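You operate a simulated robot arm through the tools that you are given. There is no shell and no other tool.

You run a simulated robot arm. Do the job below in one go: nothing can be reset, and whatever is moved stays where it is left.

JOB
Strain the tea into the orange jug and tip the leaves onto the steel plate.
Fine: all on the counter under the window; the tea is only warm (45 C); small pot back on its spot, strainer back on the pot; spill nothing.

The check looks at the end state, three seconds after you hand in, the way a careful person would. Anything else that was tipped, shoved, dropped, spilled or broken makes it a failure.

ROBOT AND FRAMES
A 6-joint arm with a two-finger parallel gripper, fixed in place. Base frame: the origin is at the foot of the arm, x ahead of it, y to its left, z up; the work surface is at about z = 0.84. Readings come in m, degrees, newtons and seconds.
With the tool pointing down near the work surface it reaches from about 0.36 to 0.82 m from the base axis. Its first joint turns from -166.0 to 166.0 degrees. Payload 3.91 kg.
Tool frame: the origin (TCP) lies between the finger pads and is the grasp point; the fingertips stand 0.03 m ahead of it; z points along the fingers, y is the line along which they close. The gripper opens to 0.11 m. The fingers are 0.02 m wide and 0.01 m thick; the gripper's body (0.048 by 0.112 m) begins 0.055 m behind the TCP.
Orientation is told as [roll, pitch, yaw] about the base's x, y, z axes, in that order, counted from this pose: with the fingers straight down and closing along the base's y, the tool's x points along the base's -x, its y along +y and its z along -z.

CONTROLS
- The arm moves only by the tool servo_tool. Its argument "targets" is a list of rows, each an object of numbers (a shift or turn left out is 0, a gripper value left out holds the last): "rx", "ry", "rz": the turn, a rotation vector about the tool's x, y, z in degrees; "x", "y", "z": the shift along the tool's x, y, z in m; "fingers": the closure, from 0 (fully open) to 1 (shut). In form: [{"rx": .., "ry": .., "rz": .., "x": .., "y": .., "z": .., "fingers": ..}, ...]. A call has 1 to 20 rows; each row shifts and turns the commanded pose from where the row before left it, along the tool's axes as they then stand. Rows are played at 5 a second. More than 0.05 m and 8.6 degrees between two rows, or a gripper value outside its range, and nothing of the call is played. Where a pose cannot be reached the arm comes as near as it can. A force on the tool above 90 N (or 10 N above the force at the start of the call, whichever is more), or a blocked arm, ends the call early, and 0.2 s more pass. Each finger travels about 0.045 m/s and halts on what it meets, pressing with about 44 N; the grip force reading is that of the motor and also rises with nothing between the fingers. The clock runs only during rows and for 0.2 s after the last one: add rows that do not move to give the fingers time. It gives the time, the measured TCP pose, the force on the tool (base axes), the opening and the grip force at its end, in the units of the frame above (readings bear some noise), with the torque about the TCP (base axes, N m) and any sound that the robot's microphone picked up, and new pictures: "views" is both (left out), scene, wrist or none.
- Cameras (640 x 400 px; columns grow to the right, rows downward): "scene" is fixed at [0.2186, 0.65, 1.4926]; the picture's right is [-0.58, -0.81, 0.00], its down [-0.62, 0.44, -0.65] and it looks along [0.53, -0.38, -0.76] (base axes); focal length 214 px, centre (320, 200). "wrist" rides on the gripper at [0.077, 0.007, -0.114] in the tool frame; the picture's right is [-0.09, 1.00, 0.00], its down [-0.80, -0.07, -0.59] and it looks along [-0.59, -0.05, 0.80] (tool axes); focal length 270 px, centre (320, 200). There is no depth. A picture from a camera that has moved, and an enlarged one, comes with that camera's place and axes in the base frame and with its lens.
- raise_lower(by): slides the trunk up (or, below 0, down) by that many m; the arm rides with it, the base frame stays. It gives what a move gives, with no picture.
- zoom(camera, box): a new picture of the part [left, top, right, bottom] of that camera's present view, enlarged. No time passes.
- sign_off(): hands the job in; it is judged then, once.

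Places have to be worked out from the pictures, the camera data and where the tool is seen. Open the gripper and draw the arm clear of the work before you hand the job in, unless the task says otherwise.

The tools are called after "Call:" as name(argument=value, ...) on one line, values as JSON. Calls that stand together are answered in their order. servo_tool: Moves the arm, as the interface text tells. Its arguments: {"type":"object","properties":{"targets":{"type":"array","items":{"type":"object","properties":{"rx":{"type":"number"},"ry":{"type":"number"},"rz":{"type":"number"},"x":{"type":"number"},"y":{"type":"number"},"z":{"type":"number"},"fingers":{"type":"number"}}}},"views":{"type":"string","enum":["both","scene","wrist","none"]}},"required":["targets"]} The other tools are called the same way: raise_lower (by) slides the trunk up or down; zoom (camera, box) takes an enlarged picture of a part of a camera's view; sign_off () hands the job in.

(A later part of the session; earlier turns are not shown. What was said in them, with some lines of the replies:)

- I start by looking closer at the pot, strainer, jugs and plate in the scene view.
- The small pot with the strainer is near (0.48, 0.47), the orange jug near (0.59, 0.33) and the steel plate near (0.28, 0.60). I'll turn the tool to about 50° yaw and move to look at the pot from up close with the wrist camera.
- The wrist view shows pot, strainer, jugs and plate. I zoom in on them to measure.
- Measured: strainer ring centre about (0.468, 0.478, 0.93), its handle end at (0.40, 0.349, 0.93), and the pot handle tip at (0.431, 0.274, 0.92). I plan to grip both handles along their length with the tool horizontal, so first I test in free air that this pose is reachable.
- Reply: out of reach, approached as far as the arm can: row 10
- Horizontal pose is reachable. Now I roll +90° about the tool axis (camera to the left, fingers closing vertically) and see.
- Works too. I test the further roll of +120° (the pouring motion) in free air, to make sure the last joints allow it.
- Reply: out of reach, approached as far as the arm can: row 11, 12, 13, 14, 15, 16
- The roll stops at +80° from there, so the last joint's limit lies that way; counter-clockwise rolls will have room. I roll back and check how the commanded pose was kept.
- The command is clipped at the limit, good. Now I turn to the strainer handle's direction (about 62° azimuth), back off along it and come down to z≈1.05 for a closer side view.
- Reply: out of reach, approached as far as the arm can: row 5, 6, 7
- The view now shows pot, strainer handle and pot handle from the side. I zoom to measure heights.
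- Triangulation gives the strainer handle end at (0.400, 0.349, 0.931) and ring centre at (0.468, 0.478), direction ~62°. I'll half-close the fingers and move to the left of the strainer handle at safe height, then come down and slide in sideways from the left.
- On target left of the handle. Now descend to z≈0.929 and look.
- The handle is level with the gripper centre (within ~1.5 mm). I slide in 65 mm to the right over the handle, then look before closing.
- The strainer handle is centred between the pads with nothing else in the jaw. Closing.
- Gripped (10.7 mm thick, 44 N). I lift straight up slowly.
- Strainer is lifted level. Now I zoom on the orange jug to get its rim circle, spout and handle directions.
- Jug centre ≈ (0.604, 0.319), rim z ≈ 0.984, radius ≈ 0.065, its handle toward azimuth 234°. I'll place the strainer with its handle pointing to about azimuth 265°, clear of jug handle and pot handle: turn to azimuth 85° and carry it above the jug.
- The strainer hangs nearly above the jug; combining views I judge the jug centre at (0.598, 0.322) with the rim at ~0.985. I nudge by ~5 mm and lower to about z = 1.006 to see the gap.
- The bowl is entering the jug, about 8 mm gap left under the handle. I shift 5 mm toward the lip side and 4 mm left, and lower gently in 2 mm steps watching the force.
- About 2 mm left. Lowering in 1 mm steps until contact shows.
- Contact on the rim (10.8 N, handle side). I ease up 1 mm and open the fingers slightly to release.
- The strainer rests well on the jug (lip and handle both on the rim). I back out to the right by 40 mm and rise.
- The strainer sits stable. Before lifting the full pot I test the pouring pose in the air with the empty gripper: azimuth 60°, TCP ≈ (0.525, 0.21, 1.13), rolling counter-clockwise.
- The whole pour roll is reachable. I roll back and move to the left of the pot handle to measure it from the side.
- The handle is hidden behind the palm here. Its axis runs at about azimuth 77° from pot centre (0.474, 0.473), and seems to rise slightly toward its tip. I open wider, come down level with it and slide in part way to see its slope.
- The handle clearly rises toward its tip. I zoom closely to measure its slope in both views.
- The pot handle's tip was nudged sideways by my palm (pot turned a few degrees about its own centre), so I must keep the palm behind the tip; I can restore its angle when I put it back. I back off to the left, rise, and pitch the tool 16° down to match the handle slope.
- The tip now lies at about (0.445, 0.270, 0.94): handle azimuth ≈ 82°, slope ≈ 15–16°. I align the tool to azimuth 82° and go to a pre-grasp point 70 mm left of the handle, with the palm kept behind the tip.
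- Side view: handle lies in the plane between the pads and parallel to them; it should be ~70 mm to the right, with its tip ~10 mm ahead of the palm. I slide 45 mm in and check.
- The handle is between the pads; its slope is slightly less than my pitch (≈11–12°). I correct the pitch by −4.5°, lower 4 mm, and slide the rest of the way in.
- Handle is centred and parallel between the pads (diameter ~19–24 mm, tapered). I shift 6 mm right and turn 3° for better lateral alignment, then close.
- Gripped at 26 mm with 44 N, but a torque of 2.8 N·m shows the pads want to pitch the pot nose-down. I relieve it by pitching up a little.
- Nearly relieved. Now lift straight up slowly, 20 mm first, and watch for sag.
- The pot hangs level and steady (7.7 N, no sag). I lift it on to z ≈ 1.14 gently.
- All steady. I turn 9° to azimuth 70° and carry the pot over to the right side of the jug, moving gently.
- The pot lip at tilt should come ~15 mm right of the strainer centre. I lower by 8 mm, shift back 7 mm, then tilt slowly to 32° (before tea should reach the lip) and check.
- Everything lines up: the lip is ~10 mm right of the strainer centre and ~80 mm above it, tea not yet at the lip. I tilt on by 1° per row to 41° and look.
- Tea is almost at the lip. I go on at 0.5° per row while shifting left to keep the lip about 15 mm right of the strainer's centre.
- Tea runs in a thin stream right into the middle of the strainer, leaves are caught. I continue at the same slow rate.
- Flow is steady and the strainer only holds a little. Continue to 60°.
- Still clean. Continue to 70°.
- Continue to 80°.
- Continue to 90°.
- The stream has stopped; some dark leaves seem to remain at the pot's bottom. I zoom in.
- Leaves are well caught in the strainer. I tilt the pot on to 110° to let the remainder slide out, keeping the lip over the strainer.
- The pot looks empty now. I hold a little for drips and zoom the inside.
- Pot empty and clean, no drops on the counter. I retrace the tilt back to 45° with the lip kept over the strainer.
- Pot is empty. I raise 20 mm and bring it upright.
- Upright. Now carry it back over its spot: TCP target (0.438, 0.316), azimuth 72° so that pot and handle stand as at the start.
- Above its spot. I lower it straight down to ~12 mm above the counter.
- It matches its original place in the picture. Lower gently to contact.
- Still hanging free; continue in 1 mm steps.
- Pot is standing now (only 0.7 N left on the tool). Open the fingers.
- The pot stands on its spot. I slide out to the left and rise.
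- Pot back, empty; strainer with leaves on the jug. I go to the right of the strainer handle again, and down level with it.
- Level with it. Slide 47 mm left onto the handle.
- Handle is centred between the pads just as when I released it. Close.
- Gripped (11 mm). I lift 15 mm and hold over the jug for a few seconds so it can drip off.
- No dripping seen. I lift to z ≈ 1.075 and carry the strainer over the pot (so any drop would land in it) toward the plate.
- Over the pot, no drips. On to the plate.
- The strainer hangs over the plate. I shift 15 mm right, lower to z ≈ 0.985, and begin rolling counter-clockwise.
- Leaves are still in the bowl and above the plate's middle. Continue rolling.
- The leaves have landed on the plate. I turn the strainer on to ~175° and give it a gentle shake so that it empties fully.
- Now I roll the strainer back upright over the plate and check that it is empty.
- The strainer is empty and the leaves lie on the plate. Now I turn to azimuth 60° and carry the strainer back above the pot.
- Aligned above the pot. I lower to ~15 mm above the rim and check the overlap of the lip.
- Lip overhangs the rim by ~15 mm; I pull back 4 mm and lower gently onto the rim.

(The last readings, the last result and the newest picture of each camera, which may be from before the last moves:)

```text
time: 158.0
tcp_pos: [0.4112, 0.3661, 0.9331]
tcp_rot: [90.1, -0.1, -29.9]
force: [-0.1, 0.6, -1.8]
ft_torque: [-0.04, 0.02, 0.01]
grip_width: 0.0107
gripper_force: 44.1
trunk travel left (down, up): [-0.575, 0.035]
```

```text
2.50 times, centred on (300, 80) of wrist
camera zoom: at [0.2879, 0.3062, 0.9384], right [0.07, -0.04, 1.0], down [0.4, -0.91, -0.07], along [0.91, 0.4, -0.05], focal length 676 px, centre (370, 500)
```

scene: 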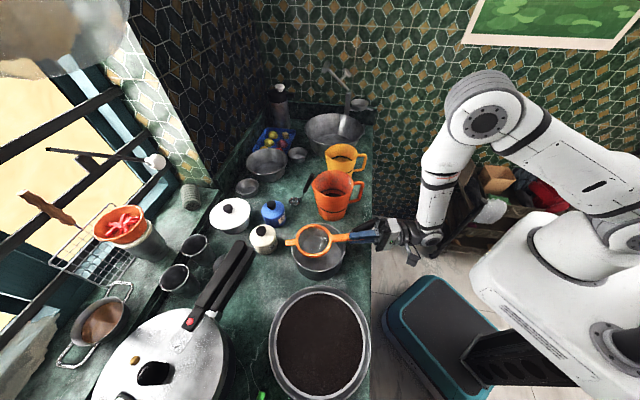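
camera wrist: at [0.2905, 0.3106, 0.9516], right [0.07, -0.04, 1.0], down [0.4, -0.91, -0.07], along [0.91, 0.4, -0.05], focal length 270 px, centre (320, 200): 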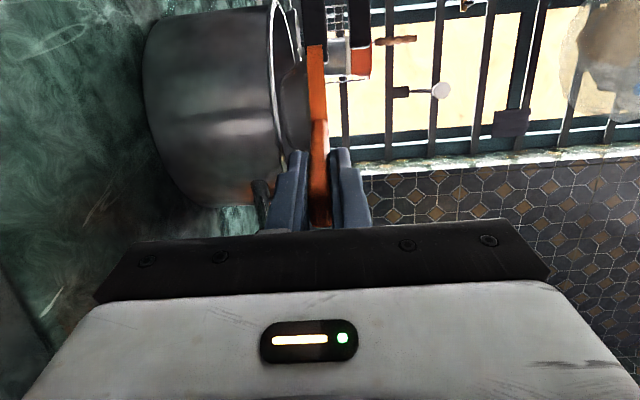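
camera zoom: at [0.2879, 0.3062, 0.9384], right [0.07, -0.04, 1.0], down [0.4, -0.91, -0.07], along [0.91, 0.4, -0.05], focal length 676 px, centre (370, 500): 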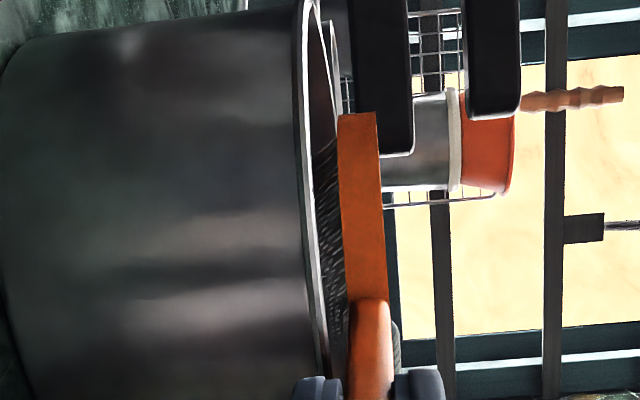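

Call:
servo_tool(targets=[{"y": -0.001}, {}, {"y": -0.001}, {}, {"y": -0.001}, {}, {}], views="none")

Call:
zoom(camera="wrist", box=[200, 0, 400, 160])

```text
time: 159.6
tcp_pos: [0.411, 0.366, 0.9288]
tcp_rot: [90.1, -0.1, -29.9]
force: [-0.7, 0.7, 0.2]
ft_torque: [0.0, 0.05, -0.02]
grip_width: 0.0107
gripper_force: 44.7
trunk travel left (down, up): [-0.575, 0.035]
```

```text
2.50 times, centred on (300, 80) of wrist
camera zoom: at [0.2882, 0.3063, 0.9356], right [0.07, -0.04, 1.0], down [0.4, -0.91, -0.07], along [0.91, 0.4, -0.05], focal length 676 px, centre (370, 500)
```

zoom: 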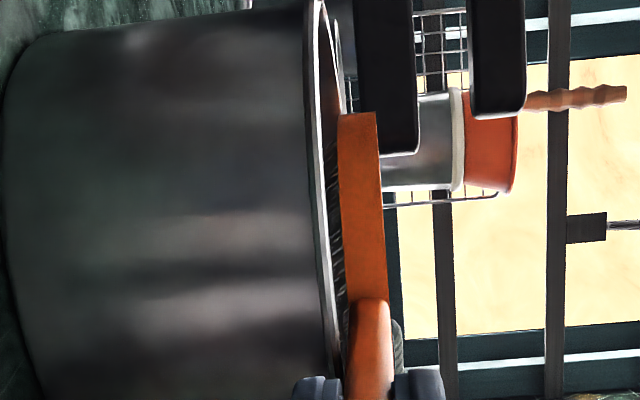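

Call:
servo_tool(targets=[{"y": -0.001}, {}, {"y": -0.001}, {}, {}], views="none")

Call:
zoom(camera="wrist", box=[200, 0, 400, 160])

```text
time: 160.8
tcp_pos: [0.4109, 0.3661, 0.928]
tcp_rot: [90.0, -0.1, -30.0]
force: [-0.2, 0.5, 1.4]
ft_torque: [0.08, -0.04, 0.01]
grip_width: 0.0106
gripper_force: 43.7
trunk travel left (down, up): [-0.575, 0.035]
```

```text
2.50 times, centred on (300, 80) of wrist
camera zoom: at [0.288, 0.3056, 0.9338], right [0.07, -0.04, 1.0], down [0.4, -0.91, -0.07], along [0.91, 0.4, -0.05], focal length 676 px, centre (370, 500)
```

zoom: 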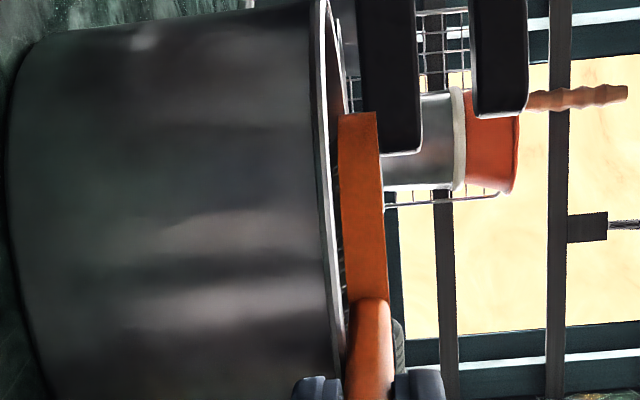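

Call:
servo_tool(targets=[{"y": -0.001}, {}, {}], views="none")

Call:
zoom(camera="scene", box=[270, 190, 410, 290])

```text
time: 161.6
tcp_pos: [0.4118, 0.3657, 0.9276]
tcp_rot: [90.2, -0.1, -29.9]
force: [0.4, -0.6, 8.4]
ft_torque: [0.38, -0.25, -0.04]
grip_width: 0.011
gripper_force: 44.3
trunk travel left (down, up): [-0.575, 0.035]
```

```text
4.00 times, centred on (340, 240) of scene
camera zoom: at [0.2186, 0.65, 1.4926], right [-0.58, -0.81, 0.0], down [-0.62, 0.44, -0.65], along [0.53, -0.38, -0.76], focal length 858 px, centre (240, 40)
```

zoom: 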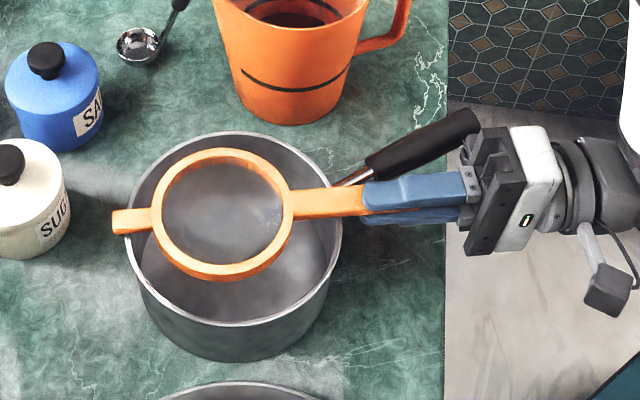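

Contact on the rim (8 N) with the lip overhanging ~10 mm on the far side. Ease up 1 mm and open.

Call:
servo_tool(targets=[{"y": 0.001}, {}, {"fingers": 0.85}, {"fingers": 0.7}, {"fingers": 0.6}, {}, {}, {}])

Call:
zoom(camera="scene", box=[270, 190, 410, 290])

Call:
zoom(camera="wrist", box=[120, 0, 440, 240])

```text
time: 163.4
tcp_pos: [0.4108, 0.367, 0.9277]
tcp_rot: [90.1, -0.1, -29.9]
force: [-0.2, -0.1, -0.1]
ft_torque: [-0.02, 0.04, 0.0]
grip_width: 0.0441
gripper_force: 0.2
trunk travel left (down, up): [-0.575, 0.035]
camera wrist: at [0.2881, 0.3061, 0.9339], right [0.07, -0.04, 1.0], down [0.4, -0.91, -0.07], along [0.91, 0.4, -0.05], focal length 270 px, centre (320, 200)
```

scene: 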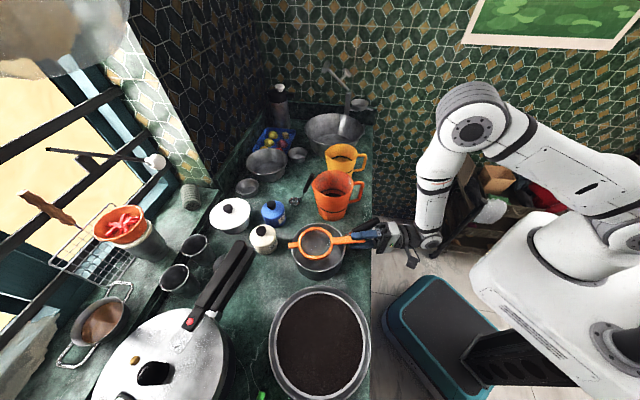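
wrist: 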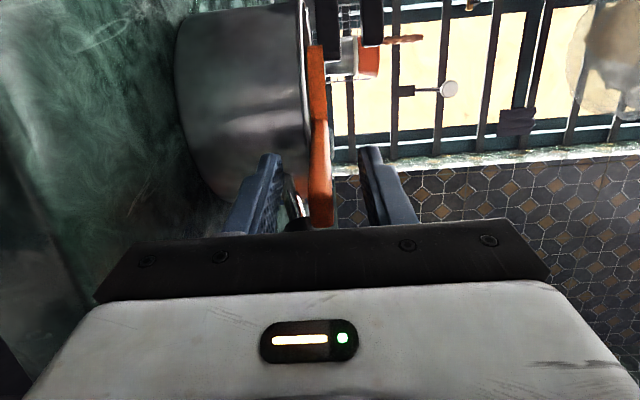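

```text
4.00 times, centred on (340, 240) of scene
camera zoom: at [0.2186, 0.65, 1.4926], right [-0.58, -0.81, 0.0], down [-0.62, 0.44, -0.65], along [0.53, -0.38, -0.76], focal length 858 px, centre (240, 40)
```

zoom: 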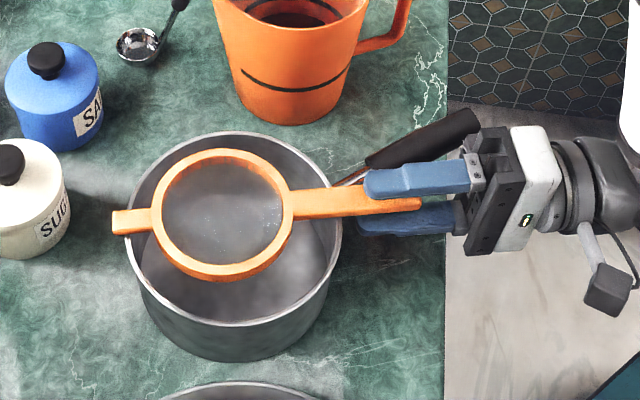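

```text
1.67 times, centred on (280, 120) of wrist
camera zoom: at [0.2881, 0.3061, 0.9339], right [0.07, -0.04, 1.0], down [0.4, -0.91, -0.07], along [0.91, 0.4, -0.05], focal length 450 px, centre (387, 333)
```

zoom: 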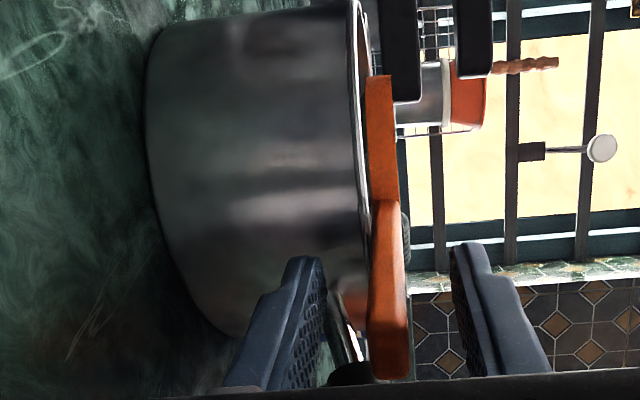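

Released; the strainer rests on the pot. I slide out to the left and rise clear.

Call:
servo_tool(targets=[{"x": 0.015}, {"x": 0.02}, {"x": 0.025}, {}, {"y": 0.04}, {"y": 0.04}, {"y": 0.04}, {"y": 0.04}, {"y": 0.04}, {"fingers": 0.0}, {}, {}])

Call:
zoom(camera="scene", box=[250, 150, 410, 290])

Call:
zoom(camera="scene", box=[220, 270, 400, 400])

```text
time: 166.0
tcp_pos: [0.3583, 0.3956, 1.1266]
tcp_rot: [90.1, -0.1, -29.9]
force: [0.5, 0.4, 1.1]
ft_torque: [0.01, 0.0, 0.0]
grip_width: 0.1101
gripper_force: 0.0
trunk travel left (down, up): [-0.575, 0.035]
camera wrist: at [0.2351, 0.3351, 1.1331], right [0.07, -0.04, 1.0], down [0.4, -0.91, -0.07], along [0.91, 0.4, -0.05], focal length 270 px, centre (320, 200)
```

scene: 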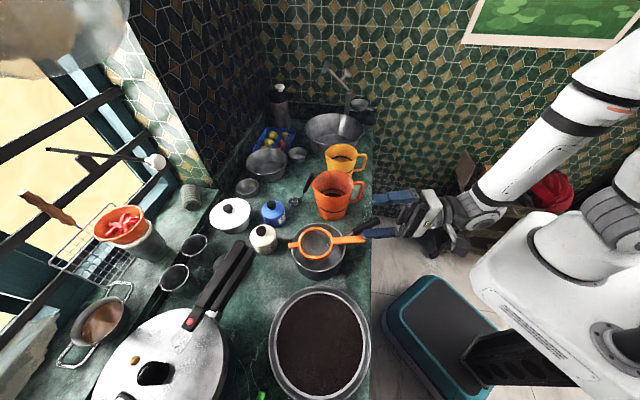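
wrist: 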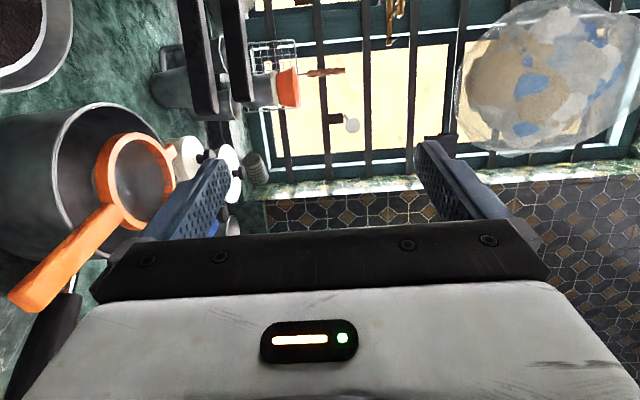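

```text
2.86 times, centred on (330, 220) of scene
camera zoom: at [0.2186, 0.65, 1.4926], right [-0.58, -0.81, 0.0], down [-0.62, 0.44, -0.65], along [0.53, -0.38, -0.76], focal length 613 px, centre (291, 143)
```

zoom: 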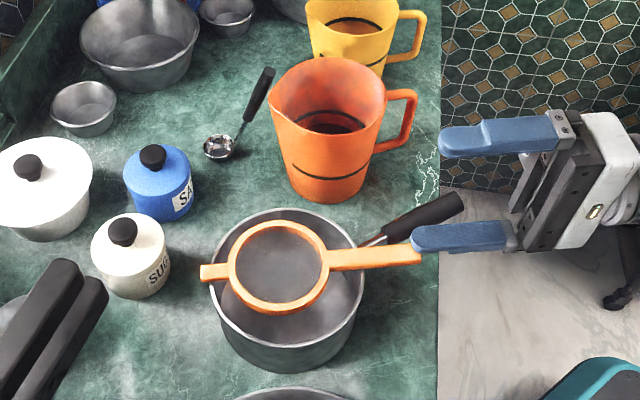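

```text
3.08 times, centred on (310, 335) of scene
camera zoom: at [0.2186, 0.65, 1.4926], right [-0.58, -0.81, 0.0], down [-0.62, 0.44, -0.65], along [0.53, -0.38, -0.76], focal length 660 px, centre (351, -215)
```

zoom: 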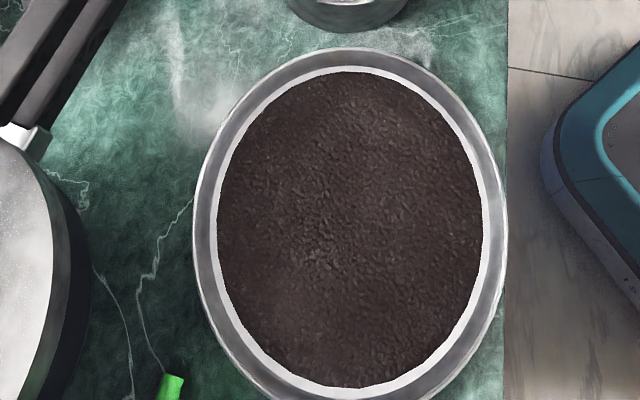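

All in place: tea in the orange jug, leaves on the plate, pot and strainer back, no spills visible. Gripper is open; I draw the arm up and back, clear of the counter.

Call:
servo_tool(targets=[{"y": 0.04}, {"y": 0.04}, {"y": 0.04}, {"y": 0.04}, {"rz": -8.18}, {"rz": -8.18}, {"rz": -8.18}, {"rz": -8.18}, {"rz": -8.18}, {"rz": -8.18}, {"rz": -8.18}, {"rz": -8.18}, {"rz": -8.18}, {"rz": -8.18}, {"rz": -8.18}, {}], views="none")

Call:
servo_tool(targets=[{"ry": 8.18}, {"ry": 8.18}, {"ry": 8.18}, {"ry": 8.18}, {"ry": 8.18}, {"ry": 8.18}, {"ry": 8.18}, {"ry": 8.18}, {"ry": 8.18}, {"ry": 8.18}, {"ry": 8.18}, {"x": 0.03}, {"x": 0.03}, {"x": 0.03}, {}, {}])

```text
time: 169.4
tcp_pos: [0.3598, 0.3964, 1.2878]
tcp_rot: [-111.0, -89.7, 171.1]
force: [-0.3, 0.0, -0.3]
ft_torque: [0.02, -0.01, -0.03]
grip_width: 0.11
gripper_force: 0.1
trunk travel left (down, up): [-0.575, 0.035]
```

```text
time: 172.8
tcp_pos: [0.3597, 0.2596, 1.2185]
tcp_rot: [12.6, -8.0, 62.0]
force: [0.0, -0.2, -0.2]
ft_torque: [0.02, -0.01, 0.01]
grip_width: 0.11
gripper_force: 0.0
out of reach, approached as far as the arm can: row 5, 6, 7, 8, 9, 10, 11
trunk travel left (down, up): [-0.575, 0.035]
camera wrist: at [0.332, 0.1702, 1.319], right [-0.83, 0.51, 0.23], down [0.51, 0.54, 0.67], along [0.22, 0.67, -0.71], focal length 270 px, centre (320, 200)
```

scene: 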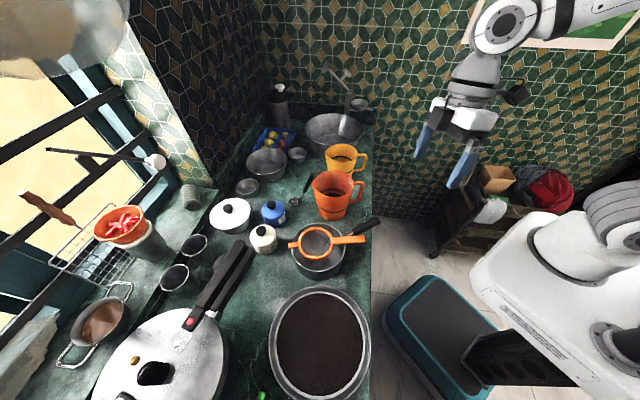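
wrist: 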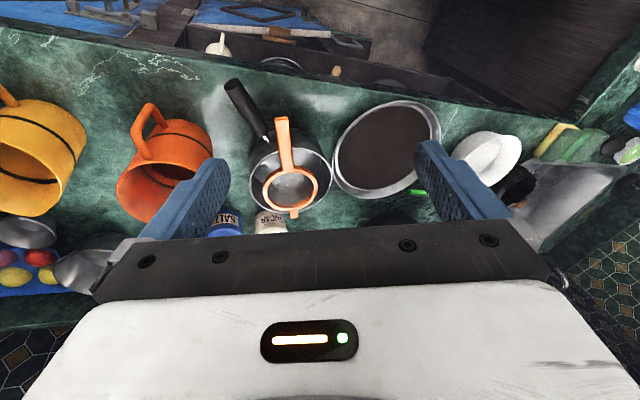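

The arm is clear. A last check of the work area for spills or disturbed things.

Call:
zoom(camera="wrist", box=[100, 60, 460, 240])

Call:
zoom(camera="scene", box=[220, 120, 400, 290])

```text
1.78 times, centred on (280, 150) of wrist
camera zoom: at [0.332, 0.1702, 1.319], right [-0.83, 0.51, 0.23], down [0.51, 0.54, 0.67], along [0.22, 0.67, -0.71], focal length 480 px, centre (391, 289)
```

zoom: 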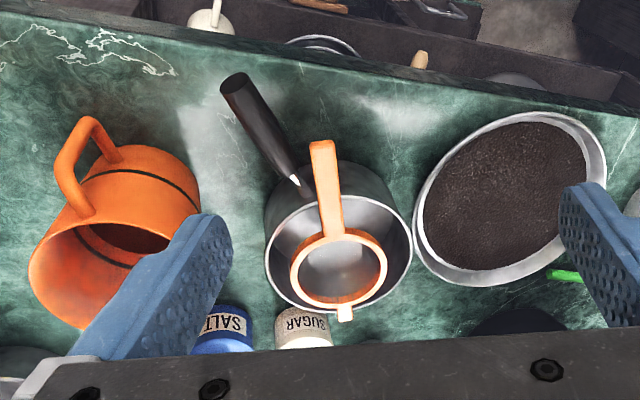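

```text
2.35 times, centred on (310, 205) of scene
camera zoom: at [0.2186, 0.65, 1.4926], right [-0.58, -0.81, 0.0], down [-0.62, 0.44, -0.65], along [0.53, -0.38, -0.76], focal length 505 px, centre (344, 188)
```

zoom: 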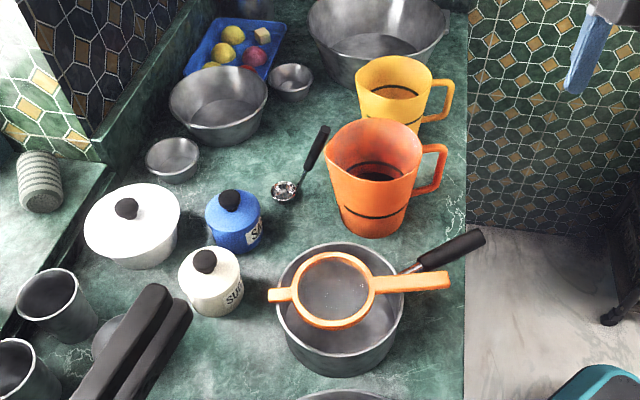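

The counter is dry. The tea is in the orange jug, the leaves are on the steel plate, the pot is on its spot with the empty strainer on it, and nothing else has moved. The gripper is open and clear, so I hand in.

Call:
sign_off()

```text
The job is handed in.
```

The job is done and handed in. The tea is strained into the orange jug, and the leaves are on the steel plate. The small pot is back on its spot, with the empty strainer resting on it.

- **Spills:** I saw none on the counter in the last pictures. The other things on the counter look undisturbed.
- **Pot nudge:** While lining up on the pot handle, my gripper bumped its tip and turned the pot a few degrees. The pot still held the tea then, and none spilled. I set the pot back at its original place and angle, to within a few millimetres and a few degrees as far as the pictures show.
- **Strainer position:** I set it slightly further across the pot than before, so its lip sits more securely on the rim.

The gripper is open and the arm is up and clear of the counter.
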